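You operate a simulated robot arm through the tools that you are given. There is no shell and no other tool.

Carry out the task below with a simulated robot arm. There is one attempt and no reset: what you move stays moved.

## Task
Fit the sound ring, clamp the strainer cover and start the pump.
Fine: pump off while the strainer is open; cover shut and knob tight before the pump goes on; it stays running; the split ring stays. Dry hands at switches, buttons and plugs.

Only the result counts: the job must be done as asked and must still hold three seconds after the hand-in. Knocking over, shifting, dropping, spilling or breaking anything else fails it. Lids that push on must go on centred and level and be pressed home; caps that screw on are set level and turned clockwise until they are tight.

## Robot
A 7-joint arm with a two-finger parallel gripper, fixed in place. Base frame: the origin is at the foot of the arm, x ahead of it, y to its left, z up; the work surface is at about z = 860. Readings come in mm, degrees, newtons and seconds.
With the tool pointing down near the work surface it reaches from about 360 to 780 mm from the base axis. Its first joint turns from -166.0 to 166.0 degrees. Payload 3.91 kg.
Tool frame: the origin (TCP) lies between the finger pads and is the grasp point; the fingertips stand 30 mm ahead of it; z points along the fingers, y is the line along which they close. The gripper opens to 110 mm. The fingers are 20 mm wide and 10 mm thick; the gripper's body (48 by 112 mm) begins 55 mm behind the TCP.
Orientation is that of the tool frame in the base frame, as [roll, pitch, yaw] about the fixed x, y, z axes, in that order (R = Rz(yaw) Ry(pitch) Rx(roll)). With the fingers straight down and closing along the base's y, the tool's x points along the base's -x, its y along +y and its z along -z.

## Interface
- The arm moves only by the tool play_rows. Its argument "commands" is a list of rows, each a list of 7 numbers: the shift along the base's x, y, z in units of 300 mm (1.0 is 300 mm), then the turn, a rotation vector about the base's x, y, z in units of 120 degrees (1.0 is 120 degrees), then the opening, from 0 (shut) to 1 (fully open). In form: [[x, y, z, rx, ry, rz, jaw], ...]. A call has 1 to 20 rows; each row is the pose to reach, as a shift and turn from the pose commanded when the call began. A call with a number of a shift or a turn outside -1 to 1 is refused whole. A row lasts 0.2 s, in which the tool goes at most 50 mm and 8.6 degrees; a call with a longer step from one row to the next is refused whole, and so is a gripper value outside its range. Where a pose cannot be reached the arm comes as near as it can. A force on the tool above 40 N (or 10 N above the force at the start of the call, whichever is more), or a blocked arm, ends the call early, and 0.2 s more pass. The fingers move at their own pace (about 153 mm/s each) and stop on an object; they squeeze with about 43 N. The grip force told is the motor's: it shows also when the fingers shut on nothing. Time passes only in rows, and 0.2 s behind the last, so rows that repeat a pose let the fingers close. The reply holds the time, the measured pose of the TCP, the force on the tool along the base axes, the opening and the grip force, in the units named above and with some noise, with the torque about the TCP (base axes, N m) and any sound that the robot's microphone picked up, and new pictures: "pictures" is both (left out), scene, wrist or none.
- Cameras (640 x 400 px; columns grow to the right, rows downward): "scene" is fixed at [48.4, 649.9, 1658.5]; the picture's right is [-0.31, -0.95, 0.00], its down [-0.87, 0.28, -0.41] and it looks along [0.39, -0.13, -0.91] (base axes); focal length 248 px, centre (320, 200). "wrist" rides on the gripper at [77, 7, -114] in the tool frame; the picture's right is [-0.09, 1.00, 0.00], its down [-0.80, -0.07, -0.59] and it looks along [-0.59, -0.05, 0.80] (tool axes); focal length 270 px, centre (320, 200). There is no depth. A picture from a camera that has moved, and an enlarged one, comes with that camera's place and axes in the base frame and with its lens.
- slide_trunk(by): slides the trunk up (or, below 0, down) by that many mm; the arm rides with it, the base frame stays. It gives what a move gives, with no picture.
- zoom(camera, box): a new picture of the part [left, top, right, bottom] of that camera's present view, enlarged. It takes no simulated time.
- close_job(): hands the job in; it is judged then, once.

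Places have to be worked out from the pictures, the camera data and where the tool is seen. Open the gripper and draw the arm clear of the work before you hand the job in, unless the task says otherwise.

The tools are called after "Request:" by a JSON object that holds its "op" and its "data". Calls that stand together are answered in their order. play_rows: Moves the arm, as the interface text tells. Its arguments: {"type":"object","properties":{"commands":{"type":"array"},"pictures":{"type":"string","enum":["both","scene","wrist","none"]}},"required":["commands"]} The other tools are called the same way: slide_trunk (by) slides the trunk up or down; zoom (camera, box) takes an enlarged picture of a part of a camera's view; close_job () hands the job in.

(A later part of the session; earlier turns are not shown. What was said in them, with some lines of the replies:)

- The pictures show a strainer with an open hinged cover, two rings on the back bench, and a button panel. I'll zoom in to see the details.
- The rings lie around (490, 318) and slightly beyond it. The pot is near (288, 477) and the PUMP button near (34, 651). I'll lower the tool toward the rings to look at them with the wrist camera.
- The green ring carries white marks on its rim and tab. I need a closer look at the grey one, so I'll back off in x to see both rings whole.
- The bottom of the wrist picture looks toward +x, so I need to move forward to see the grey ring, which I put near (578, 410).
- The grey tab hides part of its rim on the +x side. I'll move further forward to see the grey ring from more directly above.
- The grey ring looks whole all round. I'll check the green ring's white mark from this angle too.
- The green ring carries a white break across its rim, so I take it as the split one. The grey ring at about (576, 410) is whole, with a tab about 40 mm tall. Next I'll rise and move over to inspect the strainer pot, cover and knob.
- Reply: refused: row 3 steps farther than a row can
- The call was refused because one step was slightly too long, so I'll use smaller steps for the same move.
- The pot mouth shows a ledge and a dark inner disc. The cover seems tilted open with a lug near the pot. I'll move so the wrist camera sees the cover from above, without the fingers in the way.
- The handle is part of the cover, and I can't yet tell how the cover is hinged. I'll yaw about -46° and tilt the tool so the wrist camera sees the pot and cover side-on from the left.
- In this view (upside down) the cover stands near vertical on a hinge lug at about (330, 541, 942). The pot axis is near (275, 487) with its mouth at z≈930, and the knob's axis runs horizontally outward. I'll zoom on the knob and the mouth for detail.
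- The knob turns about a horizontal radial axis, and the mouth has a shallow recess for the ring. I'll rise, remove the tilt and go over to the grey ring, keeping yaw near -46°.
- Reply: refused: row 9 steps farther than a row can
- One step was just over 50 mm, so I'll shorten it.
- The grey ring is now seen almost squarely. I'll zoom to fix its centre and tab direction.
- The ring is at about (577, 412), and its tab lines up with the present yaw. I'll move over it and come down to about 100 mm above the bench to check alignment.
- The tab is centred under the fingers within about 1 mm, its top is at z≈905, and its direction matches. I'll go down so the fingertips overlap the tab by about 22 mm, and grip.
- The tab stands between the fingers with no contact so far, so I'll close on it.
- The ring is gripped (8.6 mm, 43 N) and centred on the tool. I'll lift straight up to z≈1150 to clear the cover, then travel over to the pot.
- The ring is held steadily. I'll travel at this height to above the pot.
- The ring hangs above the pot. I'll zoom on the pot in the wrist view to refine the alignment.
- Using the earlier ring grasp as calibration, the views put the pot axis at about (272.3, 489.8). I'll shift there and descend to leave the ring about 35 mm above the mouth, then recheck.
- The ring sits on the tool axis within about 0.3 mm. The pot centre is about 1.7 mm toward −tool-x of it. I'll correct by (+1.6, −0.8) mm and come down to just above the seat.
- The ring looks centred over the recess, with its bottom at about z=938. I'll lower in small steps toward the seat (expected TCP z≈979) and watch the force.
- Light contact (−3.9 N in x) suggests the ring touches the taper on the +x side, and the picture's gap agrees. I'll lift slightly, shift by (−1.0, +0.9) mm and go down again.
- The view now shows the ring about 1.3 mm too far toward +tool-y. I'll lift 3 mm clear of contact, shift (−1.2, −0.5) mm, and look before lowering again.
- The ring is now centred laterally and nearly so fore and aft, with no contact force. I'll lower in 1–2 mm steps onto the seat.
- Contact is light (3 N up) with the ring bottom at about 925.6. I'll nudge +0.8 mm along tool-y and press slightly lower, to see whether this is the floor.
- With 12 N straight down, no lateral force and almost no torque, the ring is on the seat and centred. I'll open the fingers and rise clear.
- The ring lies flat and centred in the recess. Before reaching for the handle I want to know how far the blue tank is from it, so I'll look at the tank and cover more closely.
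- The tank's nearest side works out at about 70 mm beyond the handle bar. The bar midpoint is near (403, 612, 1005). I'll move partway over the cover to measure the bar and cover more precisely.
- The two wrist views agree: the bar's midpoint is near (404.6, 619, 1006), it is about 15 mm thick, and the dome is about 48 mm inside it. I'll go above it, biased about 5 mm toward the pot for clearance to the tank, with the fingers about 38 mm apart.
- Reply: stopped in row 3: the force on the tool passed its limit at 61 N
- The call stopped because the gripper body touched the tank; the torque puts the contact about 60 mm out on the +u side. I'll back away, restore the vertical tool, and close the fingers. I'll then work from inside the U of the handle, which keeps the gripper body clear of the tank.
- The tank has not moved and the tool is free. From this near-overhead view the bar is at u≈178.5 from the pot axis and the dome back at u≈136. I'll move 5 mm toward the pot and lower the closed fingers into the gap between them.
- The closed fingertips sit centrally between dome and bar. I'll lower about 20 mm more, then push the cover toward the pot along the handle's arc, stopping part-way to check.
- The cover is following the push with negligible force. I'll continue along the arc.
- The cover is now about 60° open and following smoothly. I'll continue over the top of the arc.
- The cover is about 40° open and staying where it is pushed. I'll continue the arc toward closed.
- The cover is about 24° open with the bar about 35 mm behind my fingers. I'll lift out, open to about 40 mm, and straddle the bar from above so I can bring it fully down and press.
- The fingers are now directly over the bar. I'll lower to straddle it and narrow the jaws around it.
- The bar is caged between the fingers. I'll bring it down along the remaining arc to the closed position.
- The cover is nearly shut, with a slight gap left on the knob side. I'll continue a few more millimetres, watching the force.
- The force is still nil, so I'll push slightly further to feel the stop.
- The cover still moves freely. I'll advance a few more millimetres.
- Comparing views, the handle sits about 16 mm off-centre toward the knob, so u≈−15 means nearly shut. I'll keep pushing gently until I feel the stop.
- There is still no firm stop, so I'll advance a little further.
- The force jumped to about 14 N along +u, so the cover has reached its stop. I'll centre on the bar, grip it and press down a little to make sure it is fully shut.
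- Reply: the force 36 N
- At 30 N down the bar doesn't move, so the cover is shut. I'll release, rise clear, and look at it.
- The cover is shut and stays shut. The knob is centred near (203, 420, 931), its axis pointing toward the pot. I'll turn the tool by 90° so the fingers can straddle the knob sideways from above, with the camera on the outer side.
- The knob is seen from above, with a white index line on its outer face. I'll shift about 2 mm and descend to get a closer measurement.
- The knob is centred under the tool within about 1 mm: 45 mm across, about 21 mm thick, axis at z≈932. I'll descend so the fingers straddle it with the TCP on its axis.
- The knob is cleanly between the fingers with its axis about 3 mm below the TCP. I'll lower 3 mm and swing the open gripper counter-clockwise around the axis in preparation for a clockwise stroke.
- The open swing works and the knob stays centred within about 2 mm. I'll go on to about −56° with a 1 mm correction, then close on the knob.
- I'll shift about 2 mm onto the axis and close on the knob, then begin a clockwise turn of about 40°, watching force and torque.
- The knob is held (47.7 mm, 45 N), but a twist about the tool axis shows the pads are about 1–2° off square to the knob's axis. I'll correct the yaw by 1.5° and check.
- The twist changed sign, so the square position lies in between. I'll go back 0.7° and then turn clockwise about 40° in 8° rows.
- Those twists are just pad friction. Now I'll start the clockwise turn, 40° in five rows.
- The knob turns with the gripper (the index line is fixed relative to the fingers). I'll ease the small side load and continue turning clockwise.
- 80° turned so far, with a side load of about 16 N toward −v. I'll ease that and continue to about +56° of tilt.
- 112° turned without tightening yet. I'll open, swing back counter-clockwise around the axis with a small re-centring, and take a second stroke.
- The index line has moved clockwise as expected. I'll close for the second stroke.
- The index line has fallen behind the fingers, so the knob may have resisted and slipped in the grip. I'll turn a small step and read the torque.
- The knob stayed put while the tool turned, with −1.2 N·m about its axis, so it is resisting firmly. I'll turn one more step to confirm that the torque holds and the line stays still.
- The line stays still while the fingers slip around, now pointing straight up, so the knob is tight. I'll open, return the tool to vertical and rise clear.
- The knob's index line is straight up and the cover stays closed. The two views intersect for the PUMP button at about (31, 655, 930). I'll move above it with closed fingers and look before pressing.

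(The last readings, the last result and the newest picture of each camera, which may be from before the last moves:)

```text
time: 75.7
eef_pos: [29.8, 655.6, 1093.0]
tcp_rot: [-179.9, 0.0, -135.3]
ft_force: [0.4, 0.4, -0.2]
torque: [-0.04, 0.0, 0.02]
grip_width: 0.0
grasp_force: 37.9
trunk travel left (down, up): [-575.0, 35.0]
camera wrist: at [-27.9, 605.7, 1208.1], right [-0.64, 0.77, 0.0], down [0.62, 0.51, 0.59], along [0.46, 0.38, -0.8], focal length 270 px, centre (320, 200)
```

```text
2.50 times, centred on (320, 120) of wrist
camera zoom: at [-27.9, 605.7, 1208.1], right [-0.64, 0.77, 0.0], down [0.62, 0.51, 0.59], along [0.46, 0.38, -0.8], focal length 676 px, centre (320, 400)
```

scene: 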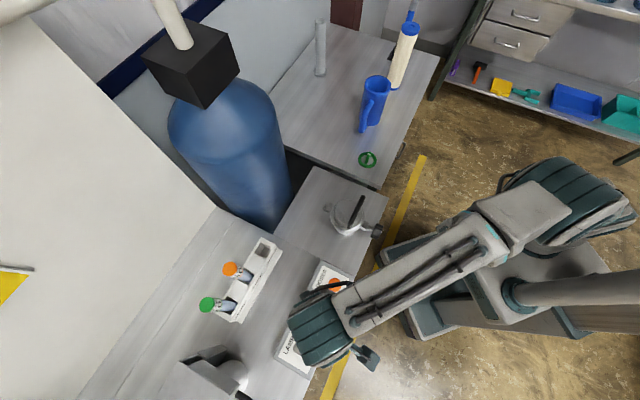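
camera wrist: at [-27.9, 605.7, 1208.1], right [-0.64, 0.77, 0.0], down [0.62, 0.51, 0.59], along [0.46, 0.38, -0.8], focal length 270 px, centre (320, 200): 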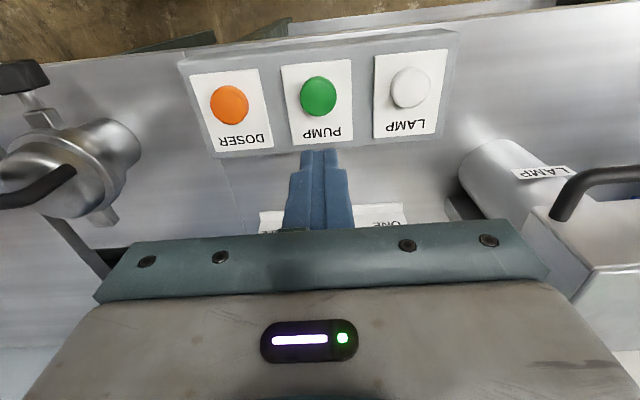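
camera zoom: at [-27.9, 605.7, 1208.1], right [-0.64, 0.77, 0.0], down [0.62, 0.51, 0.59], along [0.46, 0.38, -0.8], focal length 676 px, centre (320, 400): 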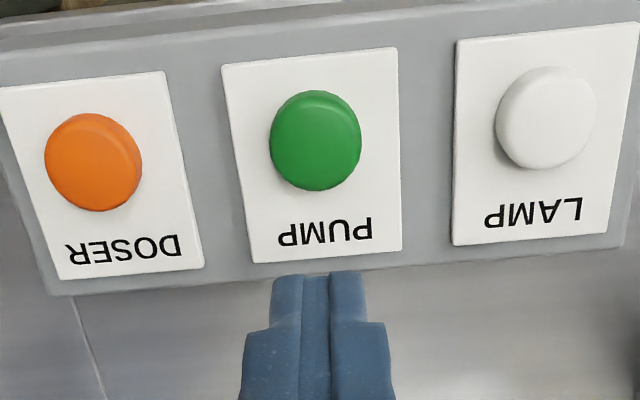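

The PUMP button is right under the closed fingers, about 1 mm off, with its top at z≈930. I'll descend to just above it.

Request:
{"op": "play_rows", "data": {"commands": [[0, -0.004, -0.12, 0, 0, 0, 0], [0, -0.004, -0.24, 0, 0, 0, 0], [0, -0.004, -0.34, 0, 0, 0, 0], [0, -0.004, -0.39, 0, 0, 0, 0], [0, -0.004, -0.39, 0, 0, 0, 0]], "pictures": "both"}}

Request:
{"op": "zoom", "data": {"camera": "wrist", "box": [200, 80, 440, 240]}}

Request:
{"op": "zoom", "data": {"camera": "scene", "box": [270, 250, 370, 380]}}

```text
time: 76.9
eef_pos: [31.2, 653.7, 976.1]
tcp_rot: [180.0, -0.1, -135.3]
ft_force: [0.8, -0.3, -0.1]
torque: [0.0, 0.03, 0.02]
grip_width: 0.1
grasp_force: 38.0
trunk travel left (down, up): [-575.0, 35.0]
camera wrist: at [-28.1, 605.0, 1091.1], right [-0.64, 0.77, 0.0], down [0.62, 0.51, 0.59], along [0.46, 0.38, -0.8], focal length 270 px, centre (320, 200)
```

scene: 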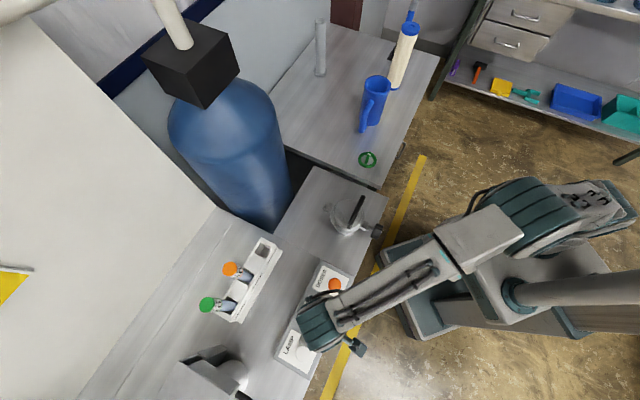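
wrist: 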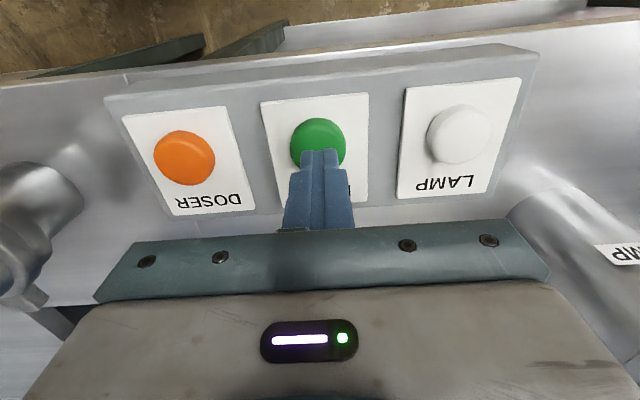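

```text
2.50 times, centred on (320, 160) of wrist
camera zoom: at [-28.1, 605.0, 1091.1], right [-0.64, 0.77, 0.0], down [0.62, 0.51, 0.59], along [0.46, 0.38, -0.8], focal length 676 px, centre (320, 300)
```

zoom: 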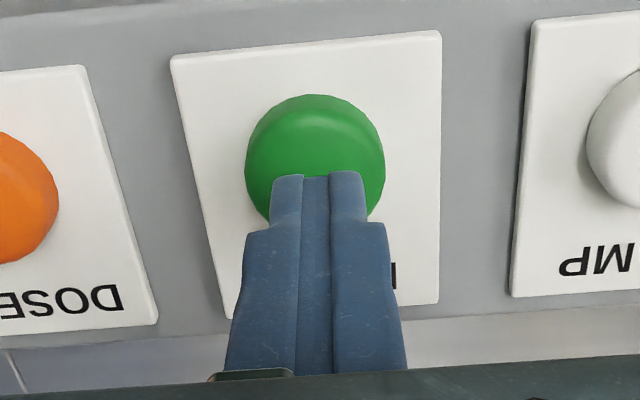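

```text
3.08 times, centred on (320, 315) of scene
camera zoom: at [48.4, 649.9, 1658.5], right [-0.31, -0.95, 0.0], down [-0.87, 0.28, -0.41], along [0.39, -0.13, -0.91], focal length 764 px, centre (320, -154)
```

zoom: 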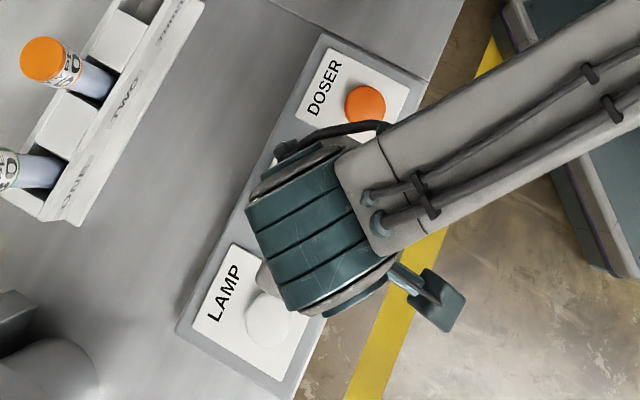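

The fingertips are centred over the green button, about 16 mm above it. I'll lower to near contact first.

Request:
{"op": "play_rows", "data": {"commands": [[0, 0, -0.015, 0, 0, 0, 0], [0, 0, -0.03, 0, 0, 0, 0], [0, 0, -0.04, 0, 0, 0, 0], [0, 0, -0.045, 0, 0, 0, 0]], "pictures": "wrist"}}

Request:
{"op": "zoom", "data": {"camera": "wrist", "box": [200, 80, 440, 240]}}

```text
time: 77.9
eef_pos: [28.8, 655.8, 962.1]
tcp_rot: [179.9, 0.0, -135.3]
ft_force: [-0.9, -0.4, -0.5]
torque: [-0.03, 0.0, 0.01]
grip_width: 0.0
grasp_force: 37.3
trunk travel left (down, up): [-575.0, 35.0]
camera wrist: at [-28.6, 605.2, 1077.4], right [-0.64, 0.77, 0.0], down [0.62, 0.51, 0.59], along [0.46, 0.38, -0.8], focal length 270 px, centre (320, 200)
```

wrist: 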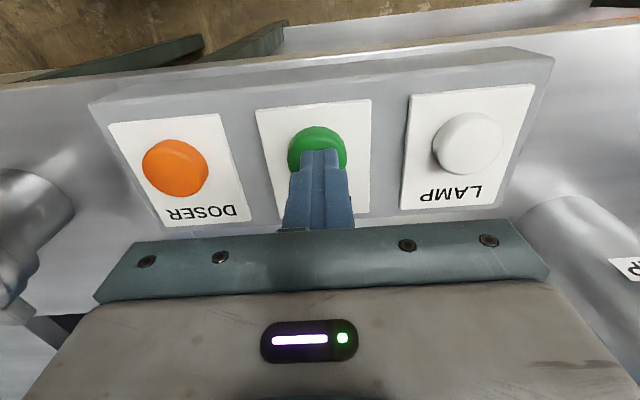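

```text
2.50 times, centred on (320, 160) of wrist
camera zoom: at [-28.6, 605.2, 1077.4], right [-0.64, 0.77, 0.0], down [0.62, 0.51, 0.59], along [0.46, 0.38, -0.8], focal length 676 px, centre (320, 300)
```

zoom: 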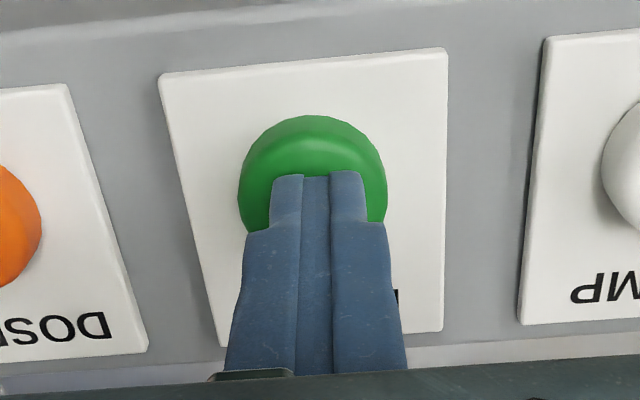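

There's no contact yet at fingertip z≈932. I'll continue in small steps.

Request:
{"op": "play_rows", "data": {"commands": [[0, 0, -0.005, 0, 0, 0, 0], [0, 0, -0.01, 0, 0, 0, 0], [0, 0, -0.015, 0, 0, 0, 0], [0, 0, -0.02, 0, 0, 0, 0]], "pictures": "wrist"}}

```text
time: 78.9
eef_pos: [31.5, 655.2, 957.3]
tcp_rot: [179.9, 0.1, -135.4]
ft_force: [-0.5, 1.0, 2.1]
torque: [0.03, 0.05, 0.01]
grip_width: 0.0
grasp_force: 37.3
trunk travel left (down, up): [-575.0, 35.0]
heard: click
camera wrist: at [-28.1, 605.2, 1071.8], right [-0.64, 0.77, 0.0], down [0.62, 0.51, 0.6], along [0.46, 0.38, -0.8], focal length 270 px, centre (320, 200)
```

wrist: 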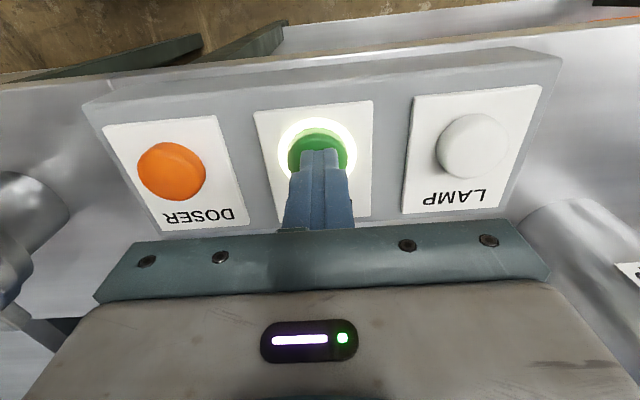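

I heard a click and the ring around PUMP is lit. I'll lift straight off the button and clear away.

Request:
{"op": "play_rows", "data": {"commands": [[0, 0, 0.03, 0, 0, 0, 0], [0, 0, 0.1, 0, 0, 0, 0], [0, 0, 0.25, 0, 0, 0, 0], [0, 0, 0.4, 0, 0, 0, 0], [0, 0, 0.55, 0, 0, 0, 0]], "pictures": "both"}}

Request:
{"op": "zoom", "data": {"camera": "wrist", "box": [160, 20, 480, 200]}}

```text
time: 80.1
eef_pos: [30.1, 653.6, 1123.7]
tcp_rot: [179.8, 0.0, -135.4]
ft_force: [0.4, 0.6, 0.6]
torque: [0.01, 0.01, 0.0]
grip_width: 0.0
grasp_force: 37.8
trunk travel left (down, up): [-575.0, 35.0]
camera wrist: at [-28.9, 603.8, 1237.9], right [-0.64, 0.77, 0.0], down [0.62, 0.51, 0.59], along [0.46, 0.38, -0.8], focal length 270 px, centre (320, 200)
```

scene: 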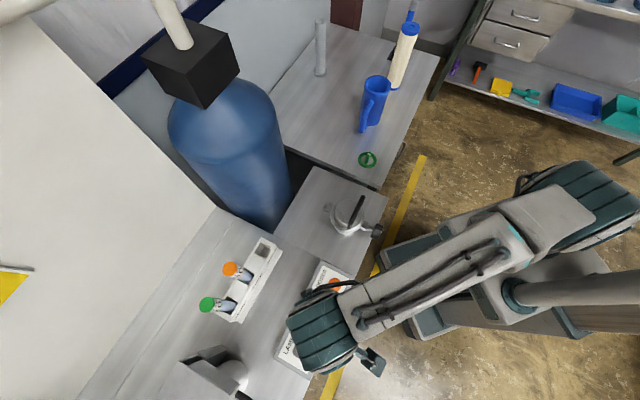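
wrist: 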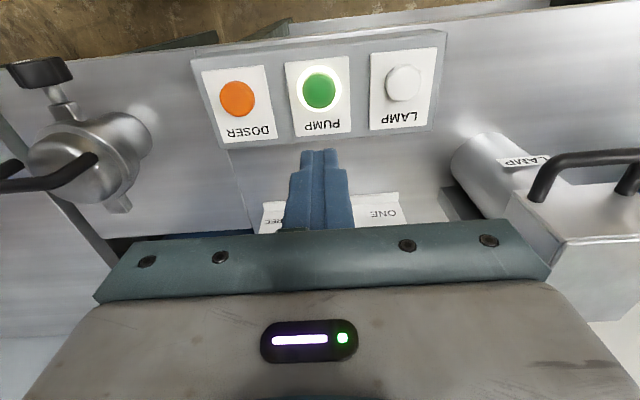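

```text
2.00 times, centred on (320, 110) of wrist
camera zoom: at [-28.9, 603.8, 1237.9], right [-0.64, 0.77, 0.0], down [0.62, 0.51, 0.59], along [0.46, 0.38, -0.8], focal length 541 px, centre (320, 380)
```

zoom: 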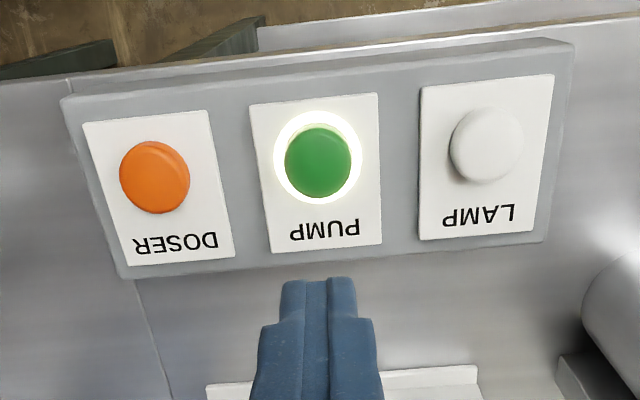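

The PUMP ring stays lit. I'll draw the arm up and away, open the gripper, and watch for a couple of seconds that it keeps running.

Request:
{"op": "play_rows", "data": {"commands": [[0, 0, 0.12, 0, 0, 0, 0], [0, -0.04, 0.26, 0, 0, 0, 0.3], [0.03, -0.15, 0.34, 0, 0, 0, 0.7], [0.08, -0.28, 0.36, 0, 0, 0, 1], [0.13, -0.41, 0.36, 0, 0, 0, 1], [0.13, -0.45, 0.36, 0, 0, 0, 1], [0.13, -0.45, 0.36, 0, 0, 0, 1], [0.13, -0.45, 0.36, 0, 0, 0, 1], [0.13, -0.45, 0.36, 0, 0, 0, 1], [0.13, -0.45, 0.36, 0, 0, 0, 1], [0.13, -0.45, 0.36, 0, 0, 0, 1], [0.13, -0.45, 0.36, 0, 0, 0, 1], [0.13, -0.45, 0.36, 0, 0, 0, 1], [0.13, -0.45, 0.36, 0, 0, 0, 1], [0.13, -0.45, 0.36, 0, 0, 0, 1]], "pictures": "both"}}

Request:
{"op": "zoom", "data": {"camera": "scene", "box": [270, 170, 410, 380]}}

Request:
{"op": "zoom", "data": {"camera": "scene", "box": [300, 130, 420, 250]}}

```text
time: 83.3
eef_pos: [68.7, 519.2, 1230.9]
tcp_rot: [180.0, 0.0, -135.4]
ft_force: [0.0, 0.0, -0.6]
torque: [0.01, -0.01, -0.01]
grip_width: 110.1
grasp_force: 0.0
trunk travel left (down, up): [-575.0, 35.0]
camera wrist: at [10.7, 468.8, 1345.3], right [-0.64, 0.77, 0.0], down [0.62, 0.51, 0.59], along [0.46, 0.38, -0.8], focal length 270 px, centre (320, 200)
```

scene: 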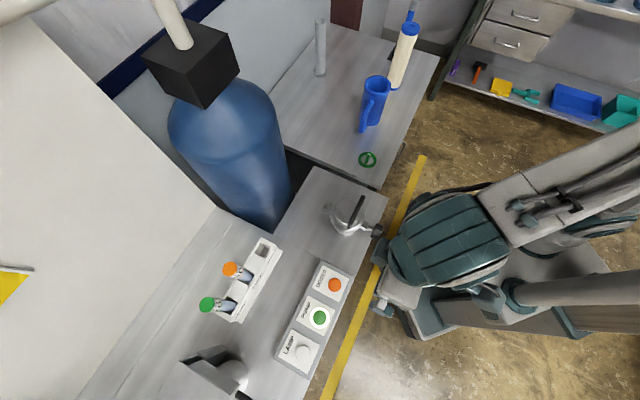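
wrist: 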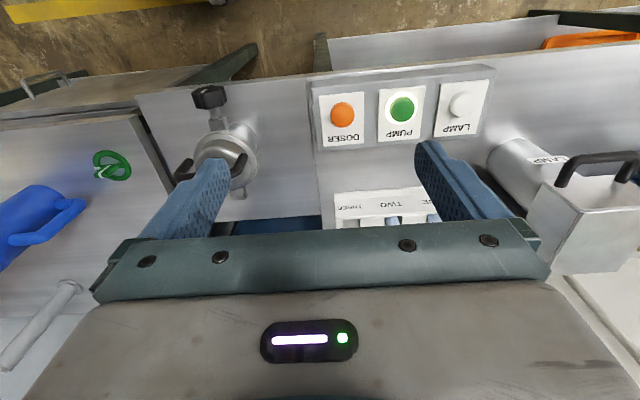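

```text
1.90 times, centred on (340, 275) of scene
camera zoom: at [48.4, 649.9, 1658.5], right [-0.31, -0.95, 0.0], down [-0.87, 0.28, -0.41], along [0.39, -0.13, -0.91], focal length 473 px, centre (282, 57)
```

zoom: 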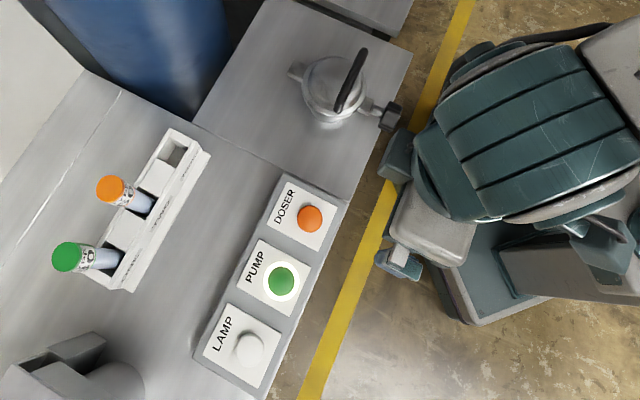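

```text
3.33 times, centred on (360, 190) of scene
camera zoom: at [48.4, 649.9, 1658.5], right [-0.31, -0.95, 0.0], down [-0.87, 0.28, -0.41], along [0.39, -0.13, -0.91], focal length 828 px, centre (187, 233)
```

zoom: 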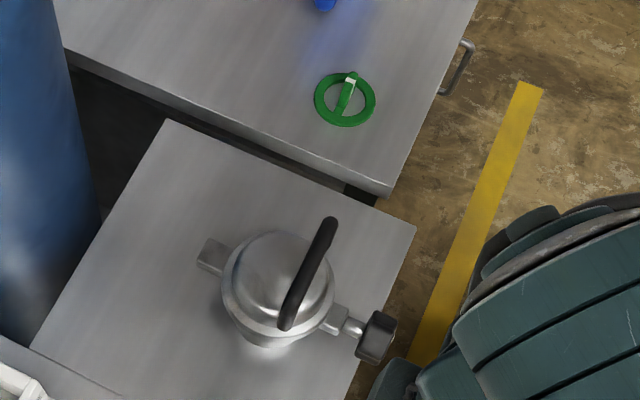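

The pump ring has stayed lit for over four seconds. The cover is shut with the knob tight, the split green ring and the jug are untouched, and the arm is clear with its gripper open. I'm handing the job in.

Request:
{"op": "close_job", "data": {}}

```text
The job is handed in.
```

I fitted the sound ring, shut and clamped the strainer cover, and started the pump. The PUMP button's ring had been lit for over four seconds when I handed the job in.

- **Ring:** I judged the grey ring to be the sound one. The green ring has a white break across its rim, so I left it where it was. The grey ring sits flat and centred in the pot's recess.
- **Cover and knob:** The cover is shut and did not move when I pressed down on it with about 30 N. I then turned the knob clockwise until it stopped and the fingers slipped around it. It held against about 1.2 N·m, with its white line pointing straight up.
- **Pump:** I pressed PUMP once, after the cover was shut and the knob tight, and heard a click.
- **Hands:** I saw no liquid, and the fingers stayed above the pot's recess when placing the ring.

**Tank contact:** On the way to the cover handle, the gripper body bumped the blue tank and the force peaked at 61 N. I backed off straight away. The tank did not move in any picture afterwards.

The arm is clear of the work with the gripper open.
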